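You operate a simulated robot arm through the tools that you are given. There is no shell and no other tool. Be economical: measure what you need, move in short steps, check, and stop when the job is done.

You are at the controls of a simulated two-armed robot. One attempt, no reset.

Task
Shake the rose sieve at the speed printed on it, then set it on the blue tray.
Fine: clamp it for the run and swing the clamp aside after. Where these are worked on the way, their far stop is far enough and under half their travel is too little: shaker clamp.

The check looks at the end state, three seconds after you hand in, the way a careful person would. Anything else that was tipped, shoved, dropped, spilled or broken makes it a failure.

Robot
Two 7-joint arms with two-finger parallel grippers on one trunk that stands fixed in place. Base frame: the origin is at the foot of the trunk, x ahead of it, y to its left, z up; the work surface is at about z = 0.8. Units: m, degrees, N and s.
The left shoulder is at [0.06, 0.144, 0.962], the right one opposite. With the tool pointing down near the work surface each hand reaches from about 0.32 to 0.74 m from the base axis, measured 20 degrees to its own side. Payload 1.57 kg a hand.
Tool frame (each hand has its own): the origin (TCP) lies between the finger pads and is the grasp point; the fingertips stand 0.03 m ahead of it; z points along the fingers, y is the line along which they close. Largest opening 0.11 m; finger width 0.024, thickness 0.012; the body of the gripper, 0.048 by 0.112 m, starts 0.078 m behind the TCP.
Orientation is told as [roll, pitch, yaw] about the base's x, y, z axes, in that order, counted from this pose: with the fingers straight down and closing along the base's y, the tool's x points along the base's -x, its y along +y and its z along -z.

Tools
- The arms move only by the tool jog_arm. It takes "left_increments", "right_increments" or both (then of equal length, played together; a hand with none holds still); each is a list of rows, each a list of 7 numbers: the gripper command, from -1 (shut) to 1 (fully open), values between in proportion, then the shift along the tool's x, y, z in units of 25 mm (1.0 is 25 mm), then the turn, a rotation vector about the tool's x, y, z in units of 6 degrees (1.0 is 6 degrees). In form: [[jaw, dx, dy, dz, rx, ry, rz], ...]. A call has 1 to 10 rows; each row shifts and turns the commanded pose from where the row before left it, along the tool's axes as they then stand. A call with a number of a shift or a turn outside -1 to 1 is refused whole. A row lasts 0.2 s, in which the tool goes at most 0.05 m and 8.6 degrees; a call with a longer step from one row to the next is refused whole, and so is a gripper value outside its range. A pose out of reach is approached as far as the arm can. The call stops where the force on the tool passes 40 N (or 10 N more than at its start, if that is more) or the arm is blocked; 0.2 s more then pass. The fingers move at their own pace (about 0.045 m/s each) and stop on an object; they squeeze with about 22 N. The grip force told is the motor's: it shows also when the fingers shut on nothing. Time passes only in rows, and 0.2 s behind the last, so rows that do not move let the fingers close. The reply holds the time, the measured pose of the TCP, the force on the tool along the base axes, the opening and the grip force, in the units named above and with some noise, with the torque about the TCP (base axes, N m) and any sound that the robot's microphone picked up, and new pictures: "pictures" is both (left out), scene, wrist or none (wrist: the cameras of the hands that moved).
- Cameras (640 x 400 px; columns grow to the right, rows downward): "scene" is now at [0.0425, 0.0253, 1.5747]; the picture's right is [0.34, -0.94, 0.00], its down [-0.70, -0.25, -0.67] and it looks along [0.63, 0.23, -0.74] (base axes); focal length 308 px, centre (320, 200). "left" rides on the left gripper at [0.07, -0.016, -0.141] in its tool frame; the picture's right is [0.23, 0.97, 0.00], its down [-0.86, 0.20, -0.48] and it looks along [-0.47, 0.11, 0.88] (tool axes); focal length 222 px, centre (320, 200). "right" rides on the right gripper at [0.07, 0.016, -0.141] in its tool frame; the picture's right is [-0.23, 0.97, 0.00], its down [-0.85, -0.20, -0.48] and it looks along [-0.47, -0.11, 0.88] (tool axes); focal length 222 px, centre (320, 200). There is no depth. A picture from a camera that has moved, and an enlarged one, comes with that camera's place and axes in the base frame and with its lens.
- move_column(by): slides the trunk up (or, below 0, down) by that many m; the arms and the scene camera ride with it, the base frame stays. It gives what a move gives, with no picture.
- aim_head(pan, tilt): turns the head with the scene camera to pan (to the left, within 86 degrees either way) and tilt (down, from -29 to 69), counted from straight ahead of the robot. It gives what a move gives, and a new picture of the scene camera.
- close_up(camera, box): a new picture of the part [left, top, right, bottom] of that camera's present view, enlarged. It takes no simulated time.
- sign_off(): hands the job in; it is judged then, once.

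Work in short steps. Places have to be worked out from the pictures, the camera data and where the tool is seen: move nearer, look again, correct. Check each grasp and each placing, and mend what went wrong. You have 120 turns and 200 pictures in all, those below and enlarged ones among them. Open the grippers and draw the arms clear of the work before you hand the job in, unless the task says otherwise; then end with one line.

The tools are called after "Emit:" as a command line: name --argument value ..., lists and objects as JSON in quotes. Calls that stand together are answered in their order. jog_arm: Moves the arms, as the interface text tells. Its arguments: {"type":"object","properties":{"left_increments":{"type":"array"},"right_increments":{"type":"array"},"pictures":{"type":"string","enum":["both","scene","wrist","none"]}},"required":[]} The other tools are called the same way: move_column (by) slides the trunk up or down; aim_head (pan, tilt) turns the head that bears the scene camera; close_up (camera, box) takes an enlarged picture of a part of a camera's view; sign_off () hands the job in.

At the start:

```text
clock: 0.0
left_position: [0.498, 0.3997, 1.123]
left_tcp_rot: [0.1, 0.0, 0.1]
left_contact_force: [-0.2, -0.4, 0.1]
left_wrist_torque: [0.02, 0.01, 0.02]
left_width: 0.11
left_grip_force: 0.0
right_position: [0.4523, -0.0899, 1.1235]
right_tcp_rot: [0.0, 0.0, 0.2]
right_contact_force: [-0.4, 0.2, -0.6]
right_wrist_torque: [-0.02, -0.04, 0.01]
right_width: 0.1101
right_grip_force: 0.0
trunk travel left (down, up): [-0.561, 0.029]
head pan, tilt: [19.9, 47.9]
```

scene: 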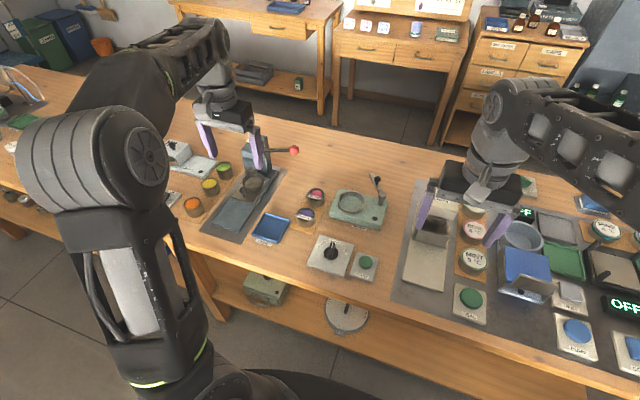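
right: 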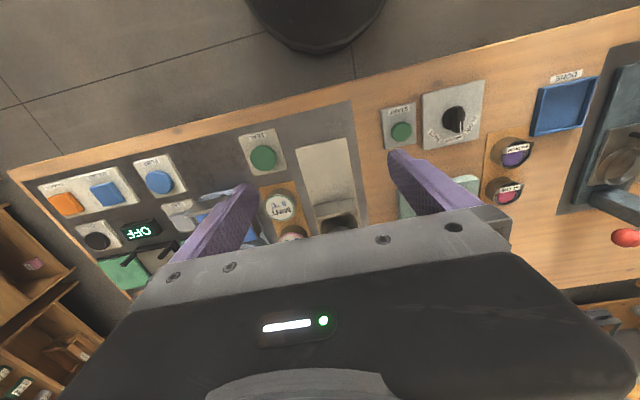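
left: 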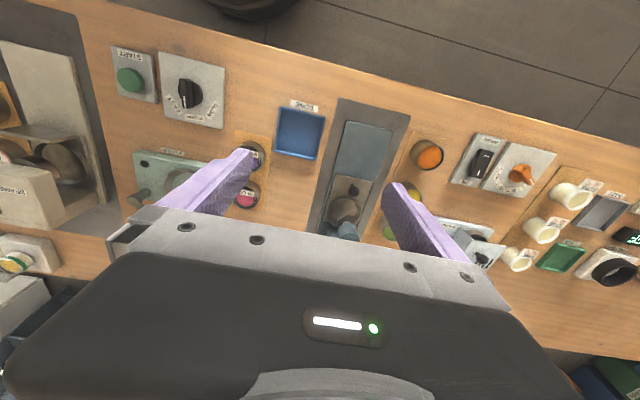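

The shaker seems to be the pale green unit with a round well, with the knob, START button, sieves and blue tray around it. I'll enlarge these to read them.

Emit:
close_up --camera "scene" --box '[240, 160, 400, 290]'

Emit:
close_up --camera "left" --box '[100, 40, 340, 220]'

Emit:
close_up --camera "right" --box '[370, 60, 610, 220]'

```text
3.08 times, centred on (320, 225) of scene
camera zoom: at [0.0425, 0.0253, 1.5747], right [0.34, -0.94, 0.0], down [-0.7, -0.25, -0.67], along [0.63, 0.23, -0.74], focal length 949 px, centre (320, 123)
```

zoom: 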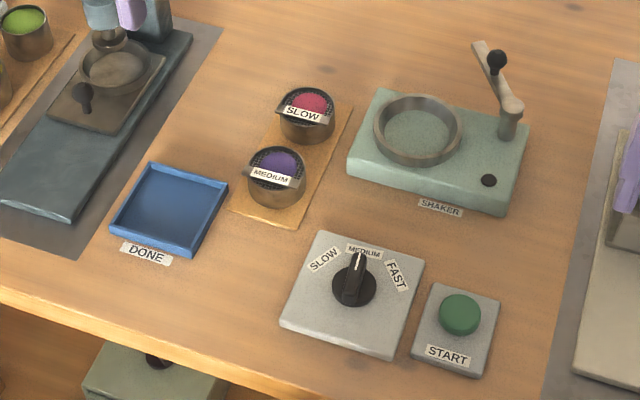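

```text
2.22 times, centred on (220, 130) of left
camera zoom: at [0.427, 0.3849, 1.2637], right [-0.23, 0.97, 0.0], down [0.85, 0.2, 0.48], along [0.47, 0.11, -0.88], focal length 494 px, centre (542, 356)
```

zoom: 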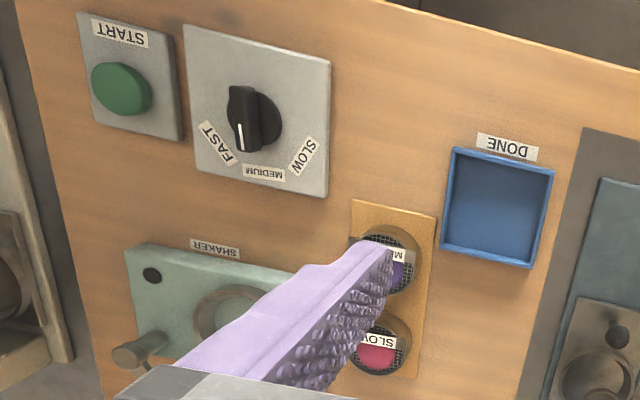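

```text
2.50 times, centred on (490, 140) of right
camera zoom: at [0.3812, -0.0737, 1.2639], right [0.23, 0.97, 0.0], down [0.85, -0.2, 0.48], along [0.47, -0.11, -0.88], focal length 555 px, centre (-105, 350)
```

zoom: 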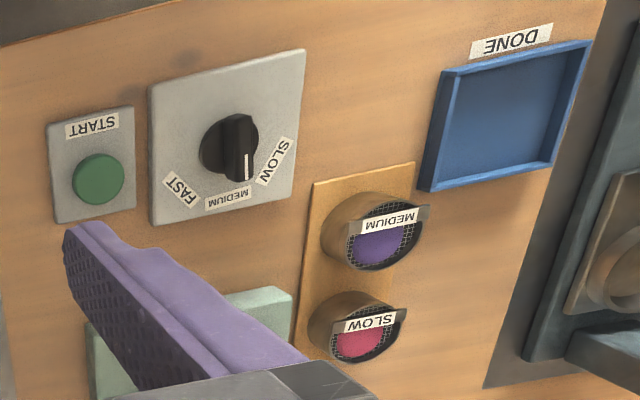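

Rose is marked SLOW, the dial points at MEDIUM, and the clamp is a lever with a ball knob standing at the back right of the shaker. I'll enlarge the details of the clamp and the rose sieve.

Emit:
close_up --camera "scene" --box '[324, 166, 380, 220]'

Emit:
close_up --camera "scene" --box '[290, 175, 346, 230]'

```text
7.41 times, centred on (352, 193) of scene
camera zoom: at [0.0425, 0.0253, 1.5747], right [0.34, -0.94, 0.0], down [-0.7, -0.25, -0.67], along [0.63, 0.23, -0.74], focal length 2285 px, centre (83, 252)
```

zoom: 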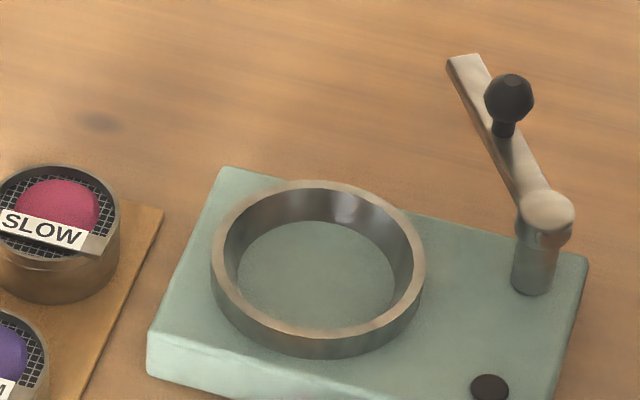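

```text
7.27 times, centred on (318, 202) of scene
camera zoom: at [0.0425, 0.0253, 1.5747], right [0.34, -0.94, 0.0], down [-0.7, -0.25, -0.67], along [0.63, 0.23, -0.74], focal length 2243 px, centre (334, 182)
```

zoom: 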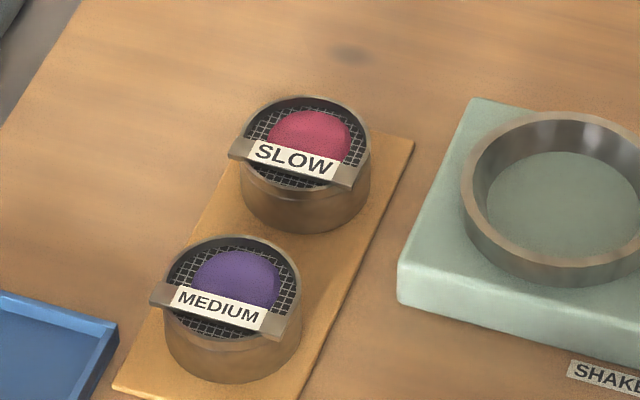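

The sieve row is axis-aligned, with the rose sieve near (0.69, 0.27), the ring near (0.695, 0.154), the dial near (0.50, 0.157) and START near (0.506, 0.059). I'll bring the right hand above the dial for a closer look.

Emit:
jog_arm --right_increments '[[0, -0.184, 0.99, 0.5, 0, 0, 0], [0, -0.184, 0.99, 0.5, 0, 0, 0], [0, -0.184, 0.99, 0.5, 0, 0, 0], [0, -0.184, 0.99, 0.5, 0, 0, 0], [0, -0.184, 0.99, 0.5, 0, 0, 0], [0, -0.184, 0.99, 0.5, 0, 0, 0], [0, -0.184, 0.99, 0.5, 0, 0, 0], [0, -0.184, 0.99, 0.5, 0, 0, 0], [0, -0.184, 0.99, 0.5, 0, 0, 0], [0, -0.184, 0.99, 0.5, 0, 0, 0]]' --pictures "both"

```text
clock: 2.2
left_position: [0.4987, 0.401, 1.1234]
left_tcp_rot: [0.0, -0.1, 0.1]
left_contact_force: [0.2, 0.3, 0.8]
left_wrist_torque: [-0.01, 0.02, 0.02]
left_width: 0.1101
left_grip_force: 0.1
right_position: [0.4987, 0.1595, 0.9983]
right_tcp_rot: [0.0, -0.1, 0.0]
right_contact_force: [1.2, -0.1, 0.0]
right_wrist_torque: [-0.01, 0.01, 0.01]
right_width: 0.0552
right_grip_force: 0.0
trunk travel left (down, up): [-0.561, 0.029]
head pan, tilt: [19.9, 47.9]
camera scene: at [0.043, 0.0261, 1.5747], right [0.34, -0.94, 0.0], down [-0.7, -0.25, -0.67], along [0.63, 0.23, -0.74], focal length 308 px, centre (320, 200)
camera right: at [0.4278, 0.175, 1.1383], right [0.23, 0.97, 0.0], down [0.85, -0.2, 0.48], along [0.47, -0.11, -0.88], focal length 222 px, centre (320, 200)
```

scene: 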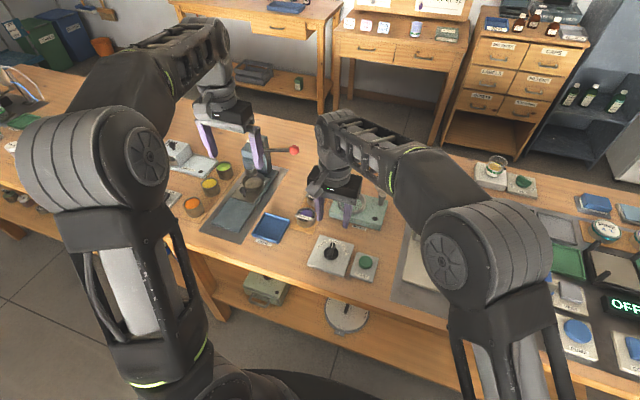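
right: 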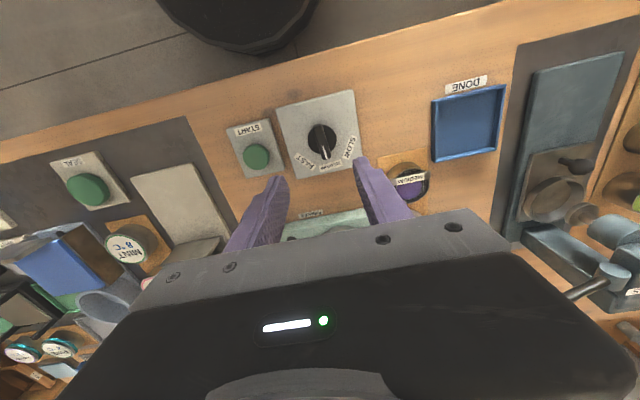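

The wrist view puts the dial at about (0.499, 0.160). I'll enlarge it for the knob shape and the angles.

Emit:
close_up --camera "right" --box '[220, 80, 380, 180]'

Emit:
close_up --camera "scene" --box '[300, 225, 380, 285]'

```text
4.00 times, centred on (300, 130) of right
camera zoom: at [0.4278, 0.175, 1.1383], right [0.23, 0.97, 0.0], down [0.85, -0.2, 0.48], along [0.47, -0.11, -0.88], focal length 888 px, centre (400, 480)
```

zoom: 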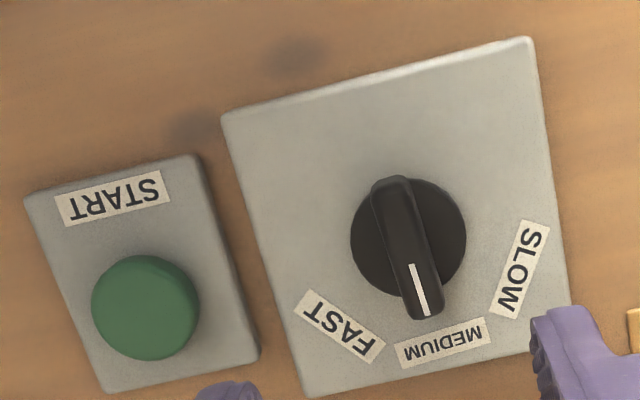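

```text
6.67 times, centred on (340, 255) of scene
camera zoom: at [0.043, 0.0261, 1.5747], right [0.34, -0.94, 0.0], down [-0.7, -0.25, -0.67], along [0.63, 0.23, -0.74], focal length 2056 px, centre (187, -167)
```

zoom: 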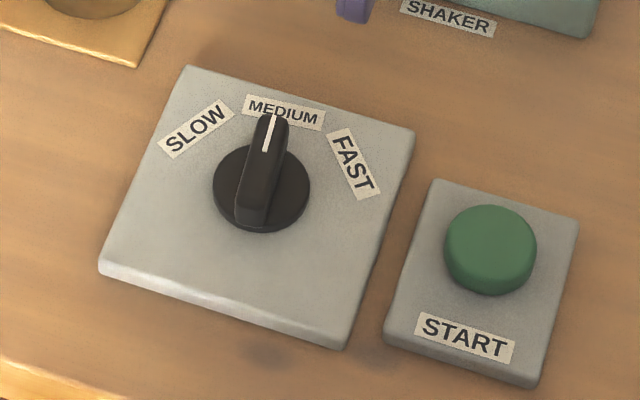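

The knob has a bar grip lying along x, and SLOW is about 52° counter-clockwise from above. I'll lower the right hand straddling the bar.

Emit:
jog_arm --right_increments '[[0, 0, 0.02, 0.9, 0, 0, 0], [0, 0, 0, 0.9, 0, 0, 0], [0, 0, 0, 0.9, 0, 0, 0], [0, 0, 0, 0.9, 0, 0, 0], [0, 0, 0, 0.9, 0, 0, 0], [0, 0, 0, 0.8, 0, 0, 0]]' --pictures "both"

```text
clock: 3.6
left_position: [0.498, 0.4002, 1.1222]
left_tcp_rot: [0.1, -0.2, 0.1]
left_contact_force: [-0.6, -0.4, 0.1]
left_wrist_torque: [-0.03, -0.02, -0.03]
left_width: 0.11
left_grip_force: 0.2
right_position: [0.4989, 0.1592, 0.8655]
right_tcp_rot: [0.0, -0.1, 0.1]
right_contact_force: [0.0, 0.1, 1.1]
right_wrist_torque: [0.0, 0.01, 0.02]
right_width: 0.0551
right_grip_force: 0.1
trunk travel left (down, up): [-0.561, 0.029]
head pan, tilt: [19.9, 47.9]
camera scene: at [0.0427, 0.0255, 1.5747], right [0.34, -0.94, 0.0], down [-0.7, -0.25, -0.67], along [0.63, 0.23, -0.74], focal length 308 px, centre (320, 200)
camera right: at [0.4273, 0.1754, 1.0068], right [0.23, 0.97, 0.0], down [0.85, -0.2, 0.48], along [0.47, -0.11, -0.88], focal length 222 px, centre (320, 200)
```

scene: 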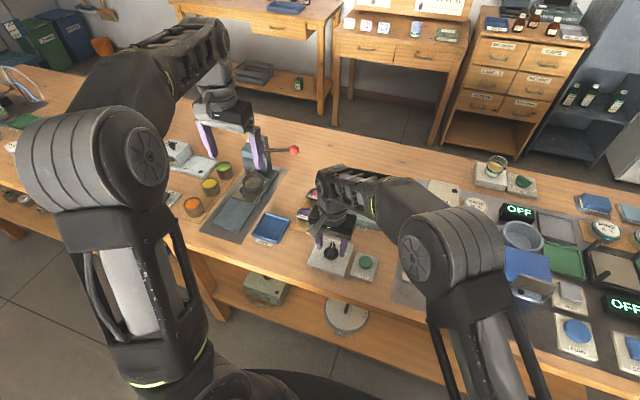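
right: 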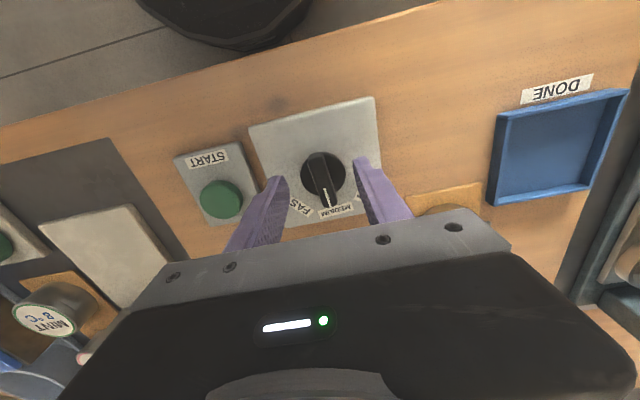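

Emit:
close_up --camera "right" --box '[240, 120, 400, 220]'

Emit:
close_up --camera "scene" --box '[300, 220, 380, 280]'

```text
4.00 times, centred on (320, 170) of right
camera zoom: at [0.4273, 0.1754, 1.0068], right [0.23, 0.97, 0.0], down [0.85, -0.2, 0.48], along [0.47, -0.11, -0.88], focal length 888 px, centre (320, 320)
```

zoom: 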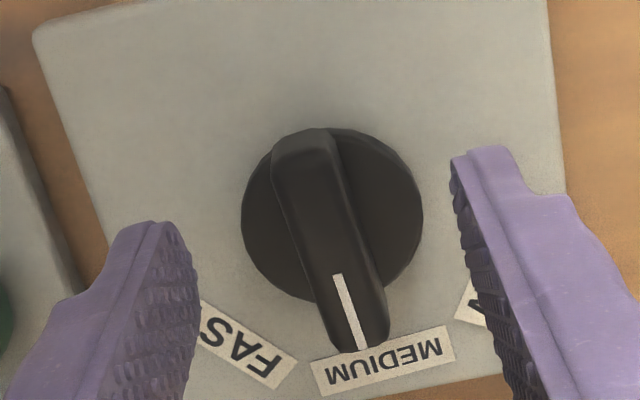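

```text
6.67 times, centred on (340, 250) of scene
camera zoom: at [0.0427, 0.0255, 1.5747], right [0.34, -0.94, 0.0], down [-0.7, -0.25, -0.67], along [0.63, 0.23, -0.74], focal length 2056 px, centre (187, -133)
```

zoom: 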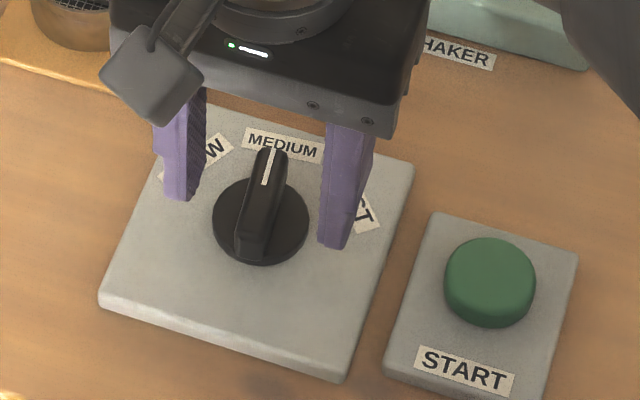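

Fingers straddle the bar and are centred on it. I'll lower 7 mm and close.

Emit:
jog_arm --right_increments '[[0, 0, 0, 0.3, 0, 0, 0], [-0.5, 0, 0, 0, 0, 0, 0], [-1, 0, 0, 0, 0, 0, 0], [-1, 0, 0, 0, 0, 0, 0], [-1, 0, 0, 0, 0, 0, 0]]' --pictures "none"

Emit:
close_up --camera "right" --box '[240, 120, 400, 220]'

```text
clock: 4.8
left_position: [0.4976, 0.4011, 1.1243]
left_tcp_rot: [0.0, -0.1, 0.1]
left_contact_force: [-0.3, 0.5, 0.4]
left_wrist_torque: [0.01, -0.02, 0.01]
left_width: 0.11
left_grip_force: 0.0
right_position: [0.4973, 0.1614, 0.8584]
right_tcp_rot: [0.1, -0.1, 0.1]
right_contact_force: [0.8, 5.7, -0.8]
right_wrist_torque: [0.2, -0.04, 0.02]
right_width: 0.0141
right_grip_force: 26.6
trunk travel left (down, up): [-0.561, 0.029]
head pan, tilt: [19.9, 47.9]
```

```text
4.00 times, centred on (320, 170) of right
camera zoom: at [0.4267, 0.1764, 0.9996], right [0.23, 0.97, 0.0], down [0.85, -0.2, 0.48], along [0.47, -0.11, -0.88], focal length 888 px, centre (320, 320)
```

zoom: 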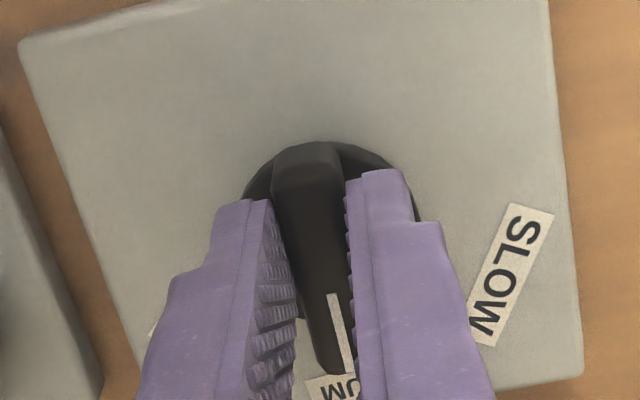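

The bar is gripped (0.014 m). I'll turn it 52° counter-clockwise from above.

Emit:
jog_arm --right_increments '[[-1, 0, 0.06, 0, 0, 0, -1], [-1, 0, 0, 0, 0, 0, -1], [-1, 0, 0, 0, 0, 0, -1], [-1, 0, 0, 0, 0, 0, -1], [-1, 0, 0, 0, 0, 0, -1], [-1, 0, 0, 0, 0, 0, -1], [-1, 0, 0, 0, 0, 0, -1], [-1, 0, 0, 0, 0, 0, -1], [-1, 0, 0, 0, 0, 0, -0.67]]' --pictures "none"

Emit:
close_up --camera "scene" --box '[300, 220, 380, 280]'

Emit:
close_up --camera "right" --box '[240, 120, 400, 220]'

```text
clock: 6.8
left_position: [0.4984, 0.3975, 1.1244]
left_tcp_rot: [0.2, 0.0, 0.0]
left_contact_force: [0.1, -0.2, -0.5]
left_wrist_torque: [0.03, 0.03, 0.01]
left_width: 0.11
left_grip_force: 0.0
right_position: [0.5005, 0.155, 0.8587]
right_tcp_rot: [-0.2, 0.0, 52.0]
right_contact_force: [6.2, -28.7, 12.1]
right_wrist_torque: [-0.57, -0.11, -0.15]
right_width: 0.0139
right_grip_force: 30.0
trunk travel left (down, up): [-0.561, 0.029]
head pan, tilt: [19.9, 47.9]
```

```text
6.67 times, centred on (340, 250) of scene
camera zoom: at [0.0427, 0.0214, 1.5748], right [0.34, -0.94, 0.0], down [-0.7, -0.25, -0.67], along [0.63, 0.23, -0.74], focal length 2056 px, centre (187, -133)
```

zoom: 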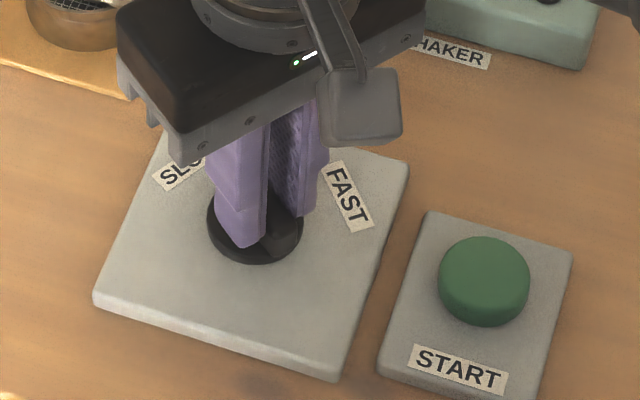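

```text
4.00 times, centred on (320, 170) of right
camera zoom: at [0.4432, 0.1105, 0.9994], right [-0.63, 0.78, 0.0], down [0.68, 0.55, 0.48], along [0.38, 0.3, -0.88], focal length 888 px, centre (320, 320)
```

zoom: 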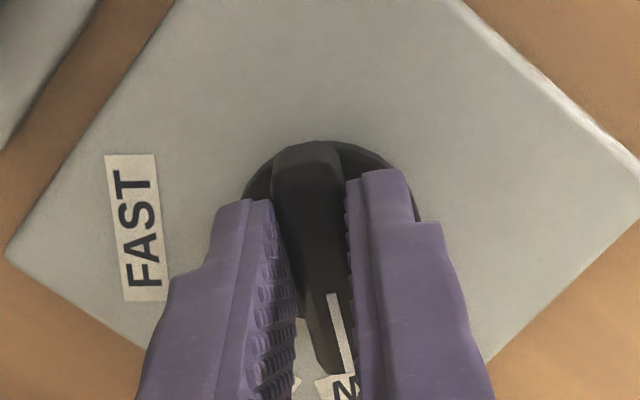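

The knob turned with the hand, with some side load. I'll release and raise to check where it points.

Emit:
jog_arm --right_increments '[[-0.6, 0, 0, 0, 0, 0, 0], [-0.2, 0, 0, 0, 0, 0, 0], [0, 0, 0, 0, 0, 0, 0], [0, 0, 0, -0.9, 0, 0, 0], [0, 0, 0, -0.9, 0, 0, 0], [0, 0, 0, -0.9, 0, 0, 0], [0, 0, 0, -0.9, 0, 0, 0]]' --pictures "none"

Emit:
close_up --camera "scene" --box '[300, 220, 380, 280]'

Emit:
close_up --camera "right" --box '[240, 90, 400, 190]'

```text
clock: 8.4
left_position: [0.4971, 0.3996, 1.1227]
left_tcp_rot: [0.1, -0.1, 0.1]
left_contact_force: [-0.3, 0.7, -0.2]
left_wrist_torque: [0.0, 0.02, -0.01]
left_width: 0.1099
left_grip_force: 0.0
right_position: [0.4991, 0.1612, 0.9491]
right_tcp_rot: [0.0, -0.1, 52.1]
right_contact_force: [0.0, 0.8, 0.0]
right_wrist_torque: [-0.01, -0.02, -0.01]
right_width: 0.0549
right_grip_force: 0.0
trunk travel left (down, up): [-0.561, 0.029]
head pan, tilt: [19.9, 47.9]
```

```text
6.67 times, centred on (340, 250) of scene
camera zoom: at [0.0424, 0.0253, 1.5747], right [0.34, -0.94, 0.0], down [-0.7, -0.25, -0.67], along [0.63, 0.23, -0.74], focal length 2056 px, centre (187, -133)
```

zoom: 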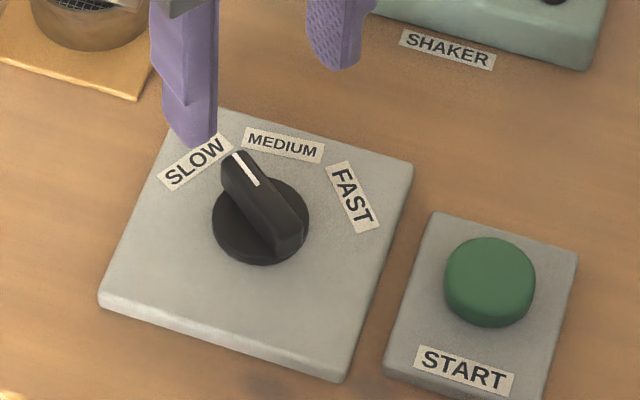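

```text
4.00 times, centred on (320, 140) of right
camera zoom: at [0.4411, 0.1155, 1.0893], right [-0.63, 0.78, 0.0], down [0.68, 0.55, 0.48], along [0.37, 0.3, -0.88], focal length 888 px, centre (320, 440)
```

zoom: 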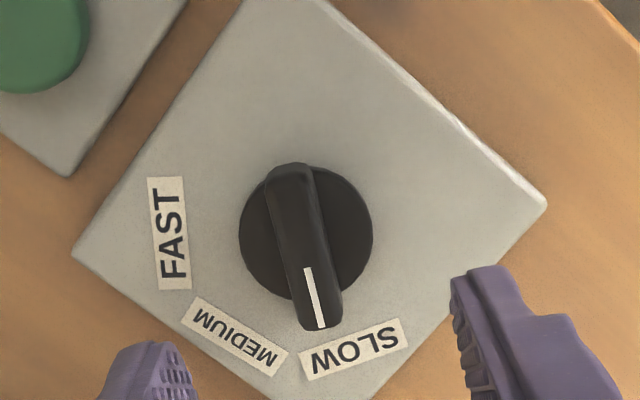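

The knob has sprung to roughly 52° absolute, but the plate itself sits turned about 7°, so SLOW is at about 60°. I'll regrip, centred better, and turn about 8.5° more.

Emit:
jog_arm --right_increments '[[0, 0, -0.12, 0.9, 0, 0, 0], [0, 0, 0, 0.9, 0, 0, 0], [0, 0, 0, 0.9, 0, 0, 0], [0, 0, 0, 0.9, 0, 0, 0], [-0.6, 0, 0, 0, 0, 0, 0], [-1, 0, 0, 0, 0, 0, 0], [-1, 0, 0, 0, 0, 0, 0], [-1, 0, 0, 0, 0, 0, 0], [-1, 0, 0, 0, 0, 0, -0.7], [-1, 0, 0, 0, 0, 0, -0.7]]' --pictures "none"

Emit:
jog_arm --right_increments '[[-0.6, 0, 0, 0, 0, 0, 0], [-0.2, 0, 0, 0, 0, 0, 0], [0, 0, 0, 0, 0, 0, 0], [0, 0, 0, -0.9, 0, 0, 0], [0, 0, 0, -0.9, 0, 0, 0], [0, 0, 0, -0.9, 0, 0, 0], [0, 0, 0, -0.9, 0, 0, 0]]' --pictures "none"

Emit:
close_up --camera "scene" --box '[300, 220, 380, 280]'

Emit:
close_up --camera "right" --box '[240, 90, 400, 190]'

```text
clock: 10.6
left_position: [0.4994, 0.3992, 1.1236]
left_tcp_rot: [0.1, 0.0, 0.1]
left_contact_force: [-0.3, 0.3, 0.6]
left_wrist_torque: [0.0, 0.0, 0.0]
left_width: 0.1101
left_grip_force: 0.0
right_position: [0.5031, 0.157, 0.858]
right_tcp_rot: [-0.1, -0.1, 60.2]
right_contact_force: [11.2, -7.1, -0.3]
right_wrist_torque: [-0.28, 0.03, -0.81]
right_width: 0.0136
right_grip_force: 30.3
trunk travel left (down, up): [-0.561, 0.029]
head pan, tilt: [19.9, 47.9]
```

```text
clock: 12.2
left_position: [0.4985, 0.3998, 1.1224]
left_tcp_rot: [0.2, -0.1, 0.1]
left_contact_force: [-0.5, 0.0, 0.8]
left_wrist_torque: [-0.01, 0.0, 0.0]
left_width: 0.11
left_grip_force: 0.1
right_position: [0.5005, 0.1579, 0.9501]
right_tcp_rot: [0.0, 0.0, 60.6]
right_contact_force: [0.3, -0.9, 0.8]
right_wrist_torque: [0.03, 0.02, 0.0]
right_width: 0.0552
right_grip_force: 0.1
trunk travel left (down, up): [-0.561, 0.029]
head pan, tilt: [19.9, 47.9]
```

```text
6.67 times, centred on (340, 250) of scene
camera zoom: at [0.0424, 0.0253, 1.5747], right [0.34, -0.94, 0.0], down [-0.7, -0.25, -0.67], along [0.63, 0.23, -0.74], focal length 2056 px, centre (187, -133)
```

zoom: 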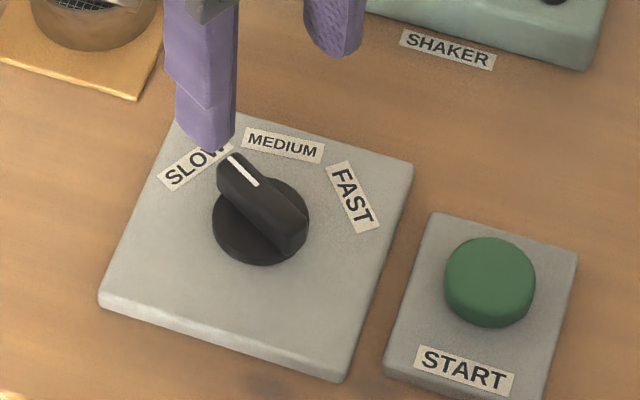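

```text
4.00 times, centred on (320, 140) of right
camera zoom: at [0.4505, 0.1056, 1.0902], right [-0.74, 0.68, 0.0], down [0.59, 0.65, 0.48], along [0.32, 0.35, -0.88], focal length 888 px, centre (320, 440)
```

zoom: 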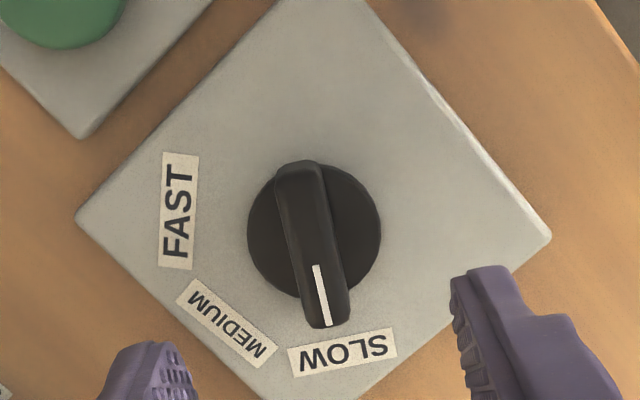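

The knob now lines up with SLOW about as well as it did with MEDIUM. I'll raise and straighten the right hand while the left goes above the rose sieve, fully open.

Emit:
jog_arm --left_increments '[[1, -0.77, -0.516, 0.57, 0, 0, 0], [1, -0.77, -0.516, 0.57, 0, 0, 0], [1, -0.77, -0.516, 0.57, 0, 0, 0], [1, -0.77, -0.516, 0.57, 0, 0, 0], [1, -0.77, -0.516, 0.57, 0, 0, 0], [1, -0.77, -0.516, 0.57, 0, 0, 0], [1, -0.77, -0.516, 0.57, 0, 0, 0], [1, -0.77, -0.516, 0.57, 0, 0, 0], [1, -0.77, -0.516, 0.57, 0, 0, 0], [1, -0.77, -0.516, 0.57, 0, 0, 0]]' --right_increments '[[0, 0, -0.3, -0.4, 0, 0, 1], [0, 0, -0.3, -0.4, 0, 0, 1], [0, 0, -0.5, -0.4, 0, 0, 1], [0, 0, -0.5, -0.4, 0, 0, 1], [0, 0, -0.7, -0.4, 0, 0, 1], [0, 0, -0.8, -0.4, 0, 0, 1], [0, 0, -0.9, -0.4, 0, 0, 1], [0, 0, -0.9, -0.4, 0, 0, 1], [0, 0, -0.9, -0.4, 0, 0, 1], [0, 0, -0.9, -0.4, 0, 0, 1]]' --pictures "both"

```text
clock: 14.4
left_position: [0.6652, 0.289, 1.0004]
left_tcp_rot: [0.1, -0.3, 0.1]
left_contact_force: [0.7, -0.5, -0.2]
left_wrist_torque: [-0.03, 0.04, 0.04]
left_width: 0.1101
left_grip_force: 0.0
left hand out of reach, approached as far as the arm can: row 9, 10
right_position: [0.5756, 0.0139, 1.0478]
right_tcp_rot: [0.0, 0.0, 0.4]
right_contact_force: [-0.2, -0.8, -0.4]
right_wrist_torque: [-0.03, 0.0, 0.01]
right_width: 0.0548
right_grip_force: 0.0
trunk travel left (down, up): [-0.561, 0.029]
head pan, tilt: [19.9, 47.9]
camera scene: at [0.0425, 0.0251, 1.5747], right [0.34, -0.94, 0.0], down [-0.7, -0.25, -0.67], along [0.63, 0.23, -0.74], focal length 308 px, centre (320, 200)
camera right: at [0.5041, 0.0305, 1.1888], right [0.22, 0.98, 0.0], down [0.86, -0.19, 0.48], along [0.47, -0.1, -0.88], focal length 222 px, centre (320, 200)
camera left: at [0.5931, 0.2731, 1.1405], right [-0.23, 0.97, 0.0], down [0.85, 0.2, 0.48], along [0.47, 0.11, -0.88], focal length 222 px, centre (320, 200)
```

scene: 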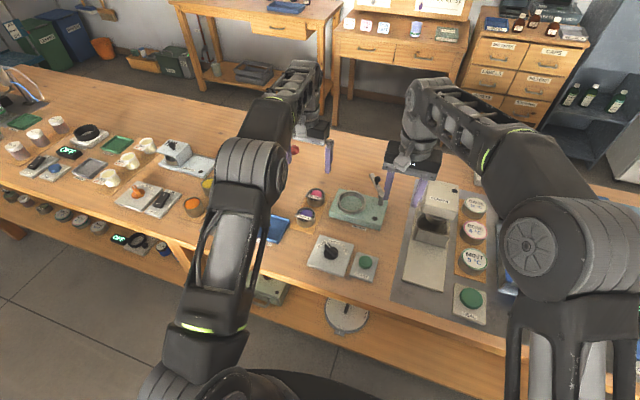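
right: 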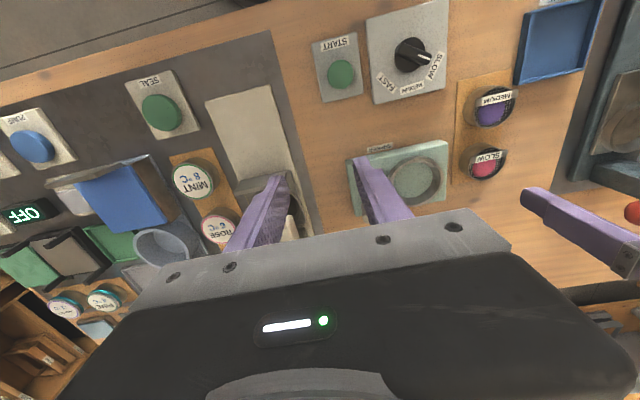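
left: 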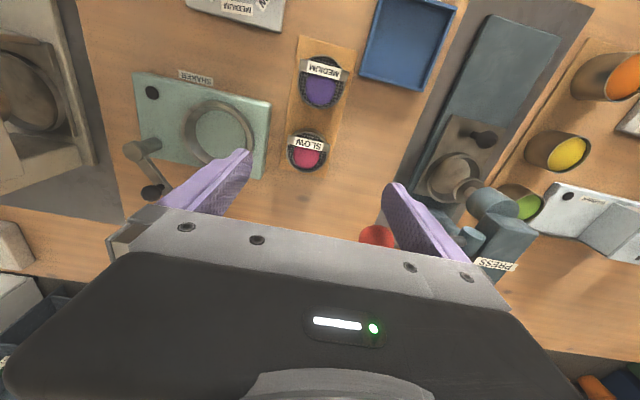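

The left hand hit its reach limit at this height, though lower should be better. I'll raise the trunk for more reach, lower the left hand, narrow its opening to clear the red press lever, and pull the right hand away.

Emit:
move_column --by 0.028

Emit:
jog_arm --left_increments '[[0.55, 0, 0, 0.8, 0, 0, 0], [0.55, 0, 0, 0.8, 0, 0, 0], [0.55, 0, 0, 0.8, 0, 0, 0], [0.55, 0, 0, 0.8, 0, 0, 0], [0.55, 0, 0, 0.8, 0, 0, 0]]' --right_increments '[[0, 1, -1, 0, 0, 0, 0], [0, 1, -1, 0, 0, 0, 0], [0, 1, -1, 0, 0, 0, 0], [0, 1, -1, 0, 0, 0, 0], [0, 1, -1, 0, 0, 0, 0]]' --pictures "both"

```text
clock: 15.1
left_position: [0.6638, 0.2886, 1.027]
left_tcp_rot: [0.0, -0.3, 0.2]
left_contact_force: [0.1, 0.3, -0.2]
left_wrist_torque: [0.01, 0.02, 0.01]
left_width: 0.1101
left_grip_force: 0.1
right_position: [0.5757, 0.0153, 1.0749]
right_tcp_rot: [0.0, -0.1, 0.5]
right_contact_force: [-0.7, 0.5, 0.2]
right_wrist_torque: [-0.05, 0.0, 0.0]
right_width: 0.0551
right_grip_force: 0.0
trunk travel left (down, up): [-0.589, 0.001]
head pan, tilt: [19.9, 47.9]
```

```text
clock: 16.3
left_position: [0.6635, 0.2894, 0.9286]
left_tcp_rot: [0.0, -0.2, 0.1]
left_contact_force: [-1.4, -0.4, 0.3]
left_wrist_torque: [0.07, 0.0, -0.03]
left_width: 0.0851
left_grip_force: 0.1
right_position: [0.45, -0.1121, 1.0766]
right_tcp_rot: [-0.1, -0.1, 0.5]
right_contact_force: [-0.2, -0.8, -0.5]
right_wrist_torque: [0.01, -0.02, 0.01]
right_width: 0.0551
right_grip_force: 0.1
trunk travel left (down, up): [-0.589, 0.001]
head pan, tilt: [19.9, 47.9]
camera scene: at [0.0419, 0.0247, 1.6028], right [0.34, -0.94, 0.0], down [-0.7, -0.25, -0.67], along [0.63, 0.23, -0.74], focal length 308 px, centre (320, 200)
camera right: at [0.3787, -0.0958, 1.2167], right [0.22, 0.98, 0.0], down [0.86, -0.19, 0.48], along [0.47, -0.1, -0.88], focal length 222 px, centre (320, 200)
camera left: at [0.5926, 0.2734, 1.0682], right [-0.23, 0.97, 0.0], down [0.85, 0.2, 0.48], along [0.47, 0.11, -0.88], focal length 222 px, centre (320, 200)
```

scene: 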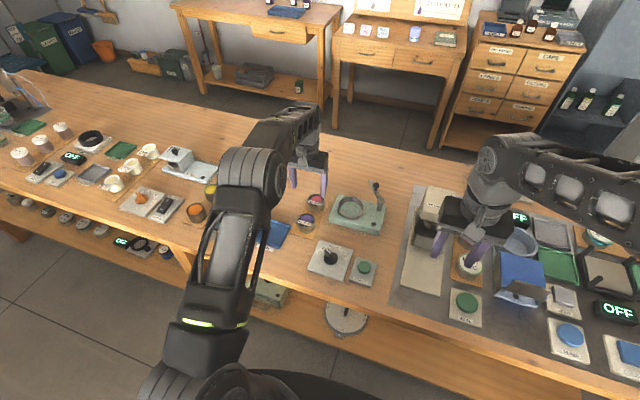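
right: 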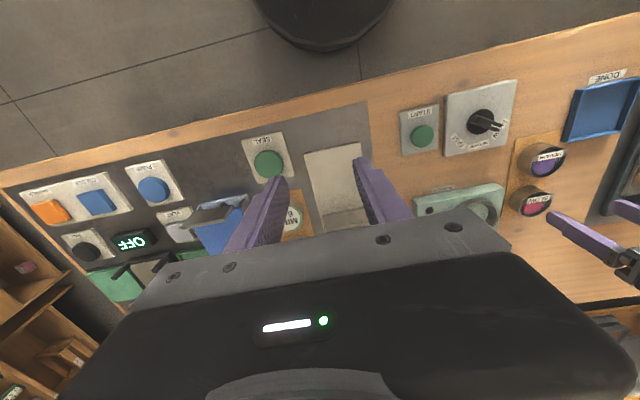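
left: 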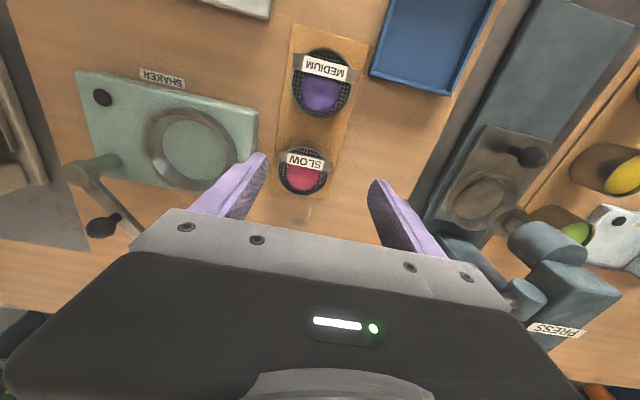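

The sieve now measures (0.686, 0.274). I'll step the left hand there at z 0.90 and check reach.

Emit:
jog_arm --left_increments '[[0.55, -0.3, -0.2, 0.4, 0, 0, 0], [0.55, -0.3, -0.2, 0.4, 0, 0, 0], [0.55, -0.3, -0.22, 0.35, 0, 0, 0]]' --pictures "wrist"

```text
clock: 17.1
left_position: [0.6874, 0.2727, 0.8979]
left_tcp_rot: [0.1, -0.3, 0.1]
left_contact_force: [0.6, -0.3, -0.6]
left_wrist_torque: [-0.06, -0.01, 0.01]
left_width: 0.0852
left_grip_force: 0.0
right_position: [0.4511, -0.1105, 1.0762]
right_tcp_rot: [0.1, -0.1, 0.6]
right_contact_force: [0.3, -0.1, -0.4]
right_wrist_torque: [0.02, 0.0, -0.01]
right_width: 0.0551
right_grip_force: 0.1
trunk travel left (down, up): [-0.589, 0.001]
head pan, tilt: [19.9, 47.9]
camera left: at [0.6164, 0.2579, 1.0393], right [-0.23, 0.97, 0.0], down [0.85, 0.2, 0.48], along [0.47, 0.11, -0.88], focal length 222 px, centre (320, 200)
```

left: 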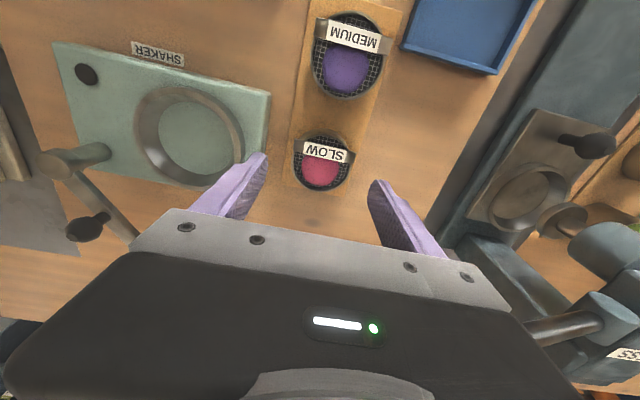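

Alignment is within about 2 mm. I'll descend to TCP z 0.850 (grip only the upper part of the sieve) and close gently.

Emit:
jog_arm --left_increments '[[0.55, 0.04, 0.08, 0.64, 0, 0, 0], [0.55, 0, 0, 0.64, 0, 0, 0], [0.55, 0, 0, 0.64, 0, 0, 0], [0.3, 0, 0, 0, 0, 0, 0], [0.1, 0, 0, 0, 0, 0, 0], [-0.1, 0, 0, 0, 0, 0, 0], [-0.4, 0, 0, 0, 0, 0, 0], [-0.4, 0, 0, 0, 0, 0, 0]]' --pictures "both"

```text
clock: 18.9
left_position: [0.6863, 0.2758, 0.8503]
left_tcp_rot: [0.2, -0.3, 0.1]
left_contact_force: [-0.7, -0.1, 0.5]
left_wrist_torque: [-0.02, -0.02, 0.03]
left_width: 0.0596
left_grip_force: 22.2
right_position: [0.4516, -0.1106, 1.0751]
right_tcp_rot: [0.0, 0.0, 0.5]
right_contact_force: [-0.6, 0.3, -0.2]
right_wrist_torque: [0.04, -0.04, -0.01]
right_width: 0.055
right_grip_force: 0.0
trunk travel left (down, up): [-0.589, 0.001]
head pan, tilt: [19.9, 47.9]
camera scene: at [0.0426, 0.0253, 1.6027], right [0.34, -0.94, 0.0], down [-0.7, -0.25, -0.67], along [0.63, 0.23, -0.74], focal length 308 px, centre (320, 200)
camera left: at [0.6155, 0.2598, 0.9915], right [-0.23, 0.97, 0.0], down [0.85, 0.2, 0.48], along [0.47, 0.11, -0.88], focal length 222 px, centre (320, 200)
```

scene: 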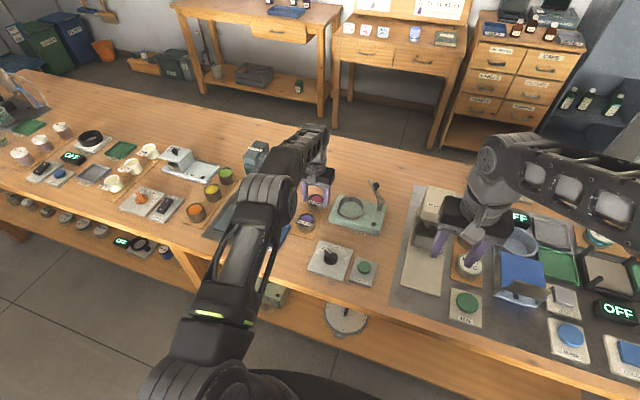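
left: 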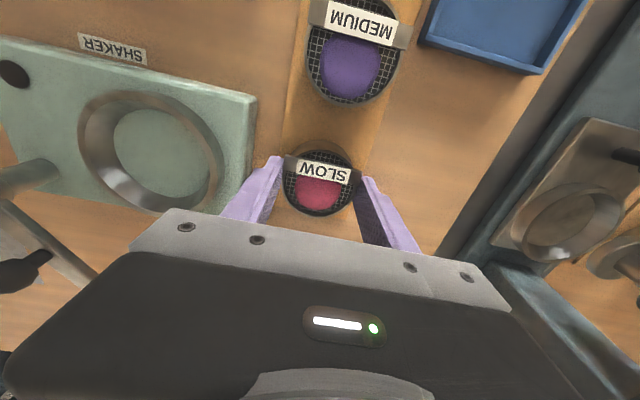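

The sieve is held (0.0596 m). I'll lift straight up 55 mm, then carry it over the ring.

Emit:
jog_arm --left_increments '[[-0.4, 0, 0, -0.6, 0, 0, 0], [-0.4, 0, 0, -0.8, 0, 0, 0], [-0.4, 0, 0, -0.8, 0, 0, 0], [-0.4, 0, -0.8, 0, 0, 0, 0], [-0.4, 0, -0.8, 0, 0, 0, 0], [-0.4, 0, -0.8, 0, 0, 0, 0], [-0.4, 0, -0.8, 0, 0, 0, 0], [-0.4, 0, -0.8, 0, 0, 0, 0], [-0.4, 0, -0.76, 0, 0, 0, 0], [-0.4, 0, 0, 0, 0, 0, 0]]' --pictures "both"

Emit:
close_up --camera "scene" --box '[310, 170, 400, 240]'

Emit:
close_up --camera "left" --box '[220, 90, 420, 250]'

```text
clock: 21.1
left_position: [0.6862, 0.1572, 0.9064]
left_tcp_rot: [0.0, -0.4, 0.1]
left_contact_force: [-0.5, -0.5, -2.0]
left_wrist_torque: [0.0, -0.01, -0.02]
left_width: 0.0595
left_grip_force: 21.7
right_position: [0.4507, -0.1105, 1.0765]
right_tcp_rot: [0.0, 0.1, 0.6]
right_contact_force: [0.1, -0.2, -0.3]
right_wrist_torque: [0.0, -0.01, -0.02]
right_width: 0.0548
right_grip_force: 0.0
trunk travel left (down, up): [-0.589, 0.001]
head pan, tilt: [19.9, 47.9]
camera scene: at [0.0427, 0.0255, 1.6027], right [0.34, -0.94, 0.0], down [-0.7, -0.25, -0.67], along [0.63, 0.23, -0.74], focal length 308 px, centre (320, 200)
camera left: at [0.6149, 0.1415, 1.047], right [-0.23, 0.97, 0.0], down [0.85, 0.2, 0.48], along [0.47, 0.11, -0.88], focal length 222 px, centre (320, 200)
```

scene: 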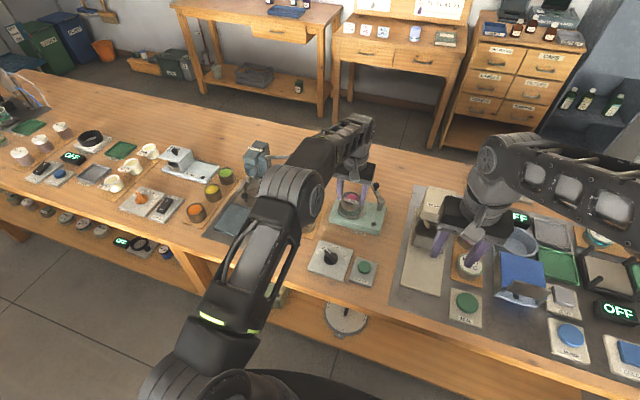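
left: 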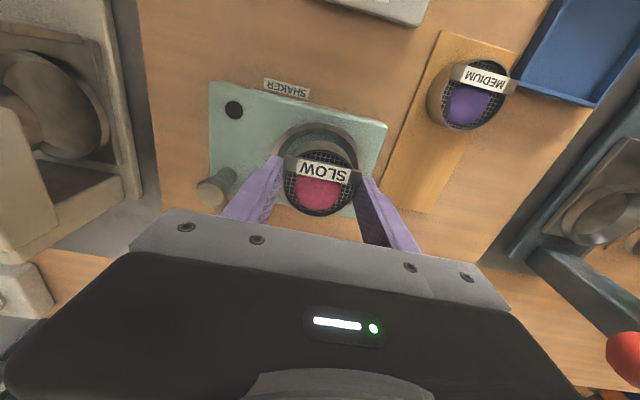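

```text
5.71 times, centred on (355, 205) of scene
camera zoom: at [0.0427, 0.0255, 1.6027], right [0.34, -0.94, 0.0], down [-0.7, -0.25, -0.67], along [0.63, 0.23, -0.74], focal length 1762 px, centre (120, 171)
```

zoom: 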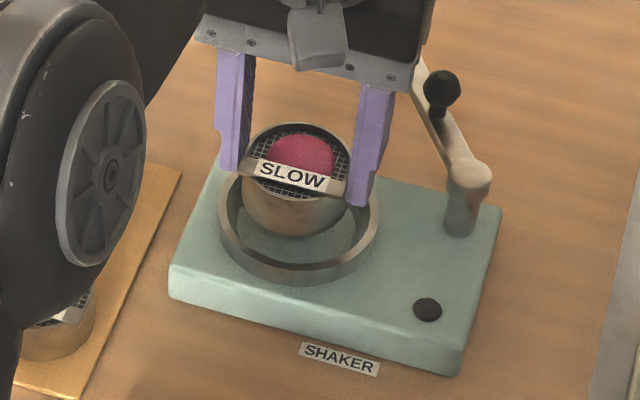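

```text
2.50 times, centred on (320, 170) of left
camera zoom: at [0.6149, 0.1415, 1.047], right [-0.23, 0.97, 0.0], down [0.85, 0.2, 0.48], along [0.47, 0.11, -0.88], focal length 555 px, centre (320, 275)
```

zoom: 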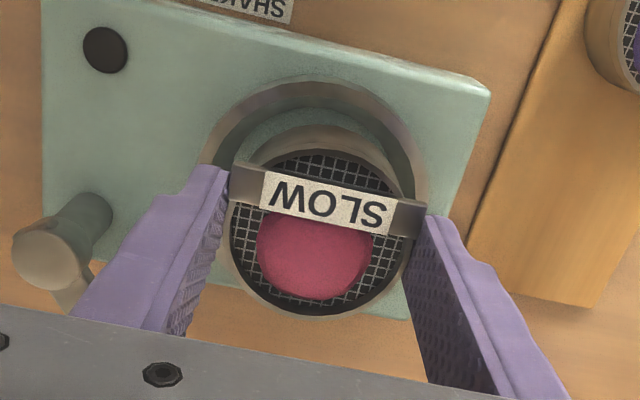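

By both views the sieve sits about 8 mm short in x of the ring centre. I'll shift forward and lower most of the way.

Emit:
jog_arm --left_increments '[[-0.4, -0.32, -0.03, 0, 0, 0, 0], [-0.4, 0, 0, 0.5, 0, 0, 0], [-0.4, 0, 0, 0.5, 0, 0, 0], [-0.4, 0, 0, 0, 0, 0, 0]]' --pictures "none"

Emit:
close_up --camera "scene" --box '[310, 170, 400, 240]'

Emit:
close_up --camera "left" --box '[220, 90, 420, 250]'

```text
clock: 22.1
left_position: [0.6949, 0.1562, 0.8822]
left_tcp_rot: [0.1, -0.4, 0.1]
left_contact_force: [0.0, -0.4, -0.7]
left_wrist_torque: [0.02, -0.02, 0.0]
left_width: 0.0595
left_grip_force: 21.8
right_position: [0.451, -0.1118, 1.0774]
right_tcp_rot: [0.1, 0.0, 0.5]
right_contact_force: [0.0, -0.5, 0.4]
right_wrist_torque: [0.01, -0.01, 0.01]
right_width: 0.0551
right_grip_force: 0.0
trunk travel left (down, up): [-0.589, 0.001]
head pan, tilt: [19.9, 47.9]
```

```text
5.71 times, centred on (355, 205) of scene
camera zoom: at [0.0425, 0.0252, 1.6027], right [0.34, -0.94, 0.0], down [-0.7, -0.25, -0.67], along [0.63, 0.23, -0.74], focal length 1762 px, centre (120, 171)
```

zoom: 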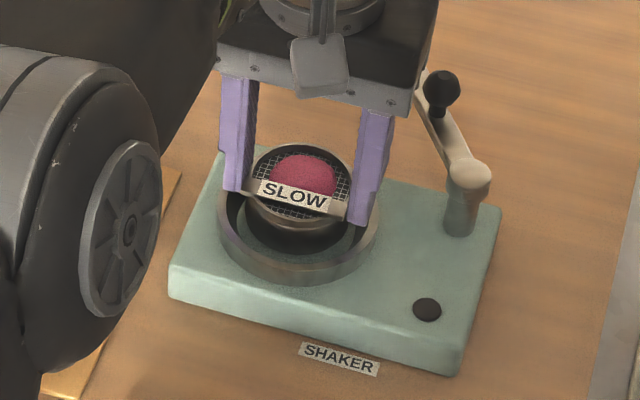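

```text
2.50 times, centred on (320, 170) of left
camera zoom: at [0.6231, 0.1404, 1.0216], right [-0.23, 0.97, 0.0], down [0.85, 0.2, 0.48], along [0.47, 0.11, -0.88], focal length 555 px, centre (320, 275)
```

zoom: 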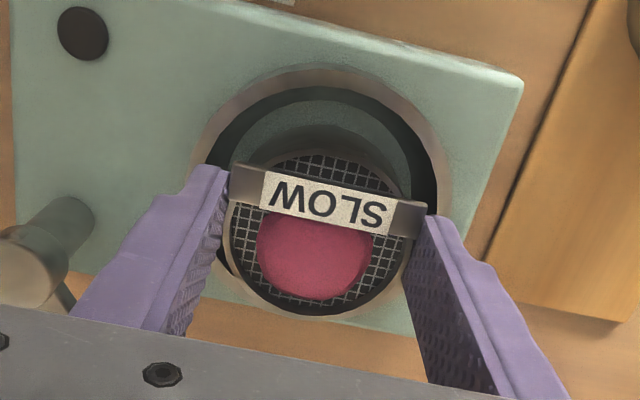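

The sieve is inside the ring, well centred. I'll lower in small steps until it lands.

Emit:
jog_arm --left_increments '[[-0.4, 0, 0, 0.15, 0, 0, 0], [-0.4, 0, 0, 0.1, 0, 0, 0], [-0.4, 0, 0, 0, 0, 0, 0]]' --pictures "none"

Emit:
close_up --camera "scene" --box '[325, 180, 385, 230]'

```text
clock: 22.9
left_position: [0.6943, 0.1551, 0.8771]
left_tcp_rot: [0.1, -0.5, 0.0]
left_contact_force: [-0.7, 1.8, 12.3]
left_wrist_torque: [0.03, 0.33, -0.02]
left_width: 0.0597
left_grip_force: 22.3
right_position: [0.449, -0.1111, 1.078]
right_tcp_rot: [0.0, -0.1, 0.5]
right_contact_force: [0.6, 0.1, -0.7]
right_wrist_torque: [-0.02, -0.06, 0.02]
right_width: 0.055
right_grip_force: 0.0
trunk travel left (down, up): [-0.589, 0.001]
head pan, tilt: [19.9, 47.9]
```

```text
8.00 times, centred on (355, 205) of scene
camera zoom: at [0.041, 0.025, 1.6029], right [0.34, -0.94, 0.0], down [-0.7, -0.25, -0.67], along [0.63, 0.23, -0.74], focal length 2468 px, centre (40, 160)
```

zoom: 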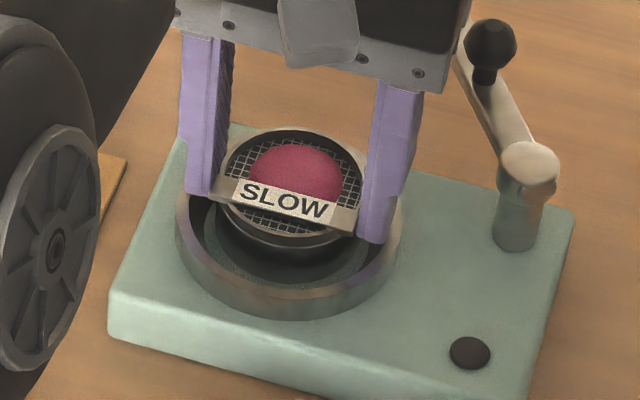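

There is 12 N of support, so the sieve is on the floor of the ring. I'll open the fingers a little and see whether it stays put.

Emit:
jog_arm --left_increments '[[0.15, 0, 0, 0, 0, 0, 0], [0.3, 0, 0, 0, 0, 0, 0], [0.3, 0, 0, -0.1, 0, 0, 0]]' --pictures "none"

Emit:
close_up --camera "scene" --box '[325, 180, 385, 230]'

Emit:
close_up --camera "left" --box '[220, 90, 420, 250]'

```text
clock: 23.7
left_position: [0.6941, 0.1562, 0.8768]
left_tcp_rot: [0.2, -0.3, 0.1]
left_contact_force: [-0.6, -0.1, 0.1]
left_wrist_torque: [-0.01, 0.05, 0.02]
left_width: 0.0714
left_grip_force: 0.0
right_position: [0.4513, -0.111, 1.0762]
right_tcp_rot: [0.0, -0.1, 0.5]
right_contact_force: [0.5, -1.0, -1.4]
right_wrist_torque: [0.02, -0.02, -0.07]
right_width: 0.055
right_grip_force: 0.1
trunk travel left (down, up): [-0.589, 0.001]
head pan, tilt: [19.9, 47.9]
```

```text
8.00 times, centred on (355, 205) of scene
camera zoom: at [0.0425, 0.0253, 1.6027], right [0.34, -0.94, 0.0], down [-0.7, -0.25, -0.67], along [0.63, 0.23, -0.74], focal length 2468 px, centre (40, 160)
```

zoom: 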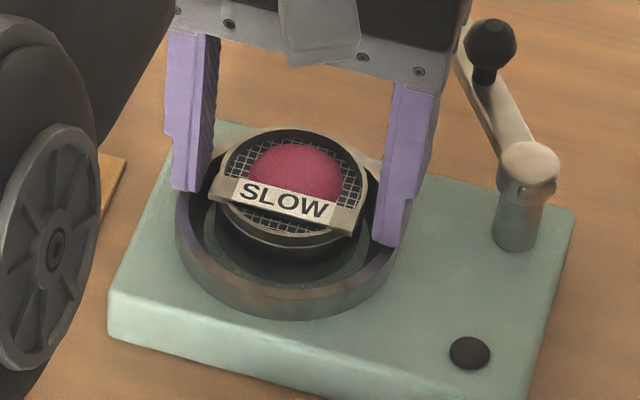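

```text
2.50 times, centred on (320, 170) of left
camera zoom: at [0.6234, 0.1401, 1.0176], right [-0.23, 0.97, 0.0], down [0.85, 0.2, 0.48], along [0.47, 0.11, -0.88], focal length 555 px, centre (320, 275)
```

zoom: 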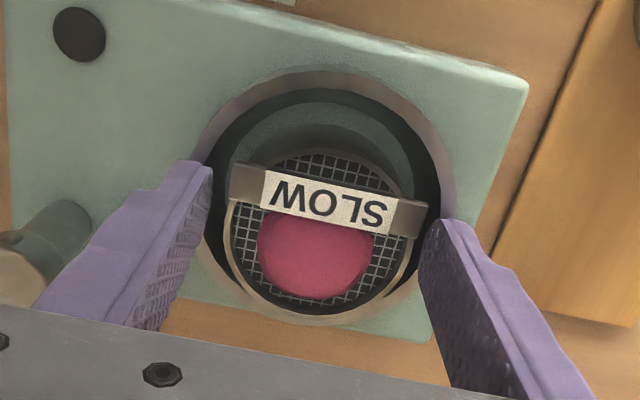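

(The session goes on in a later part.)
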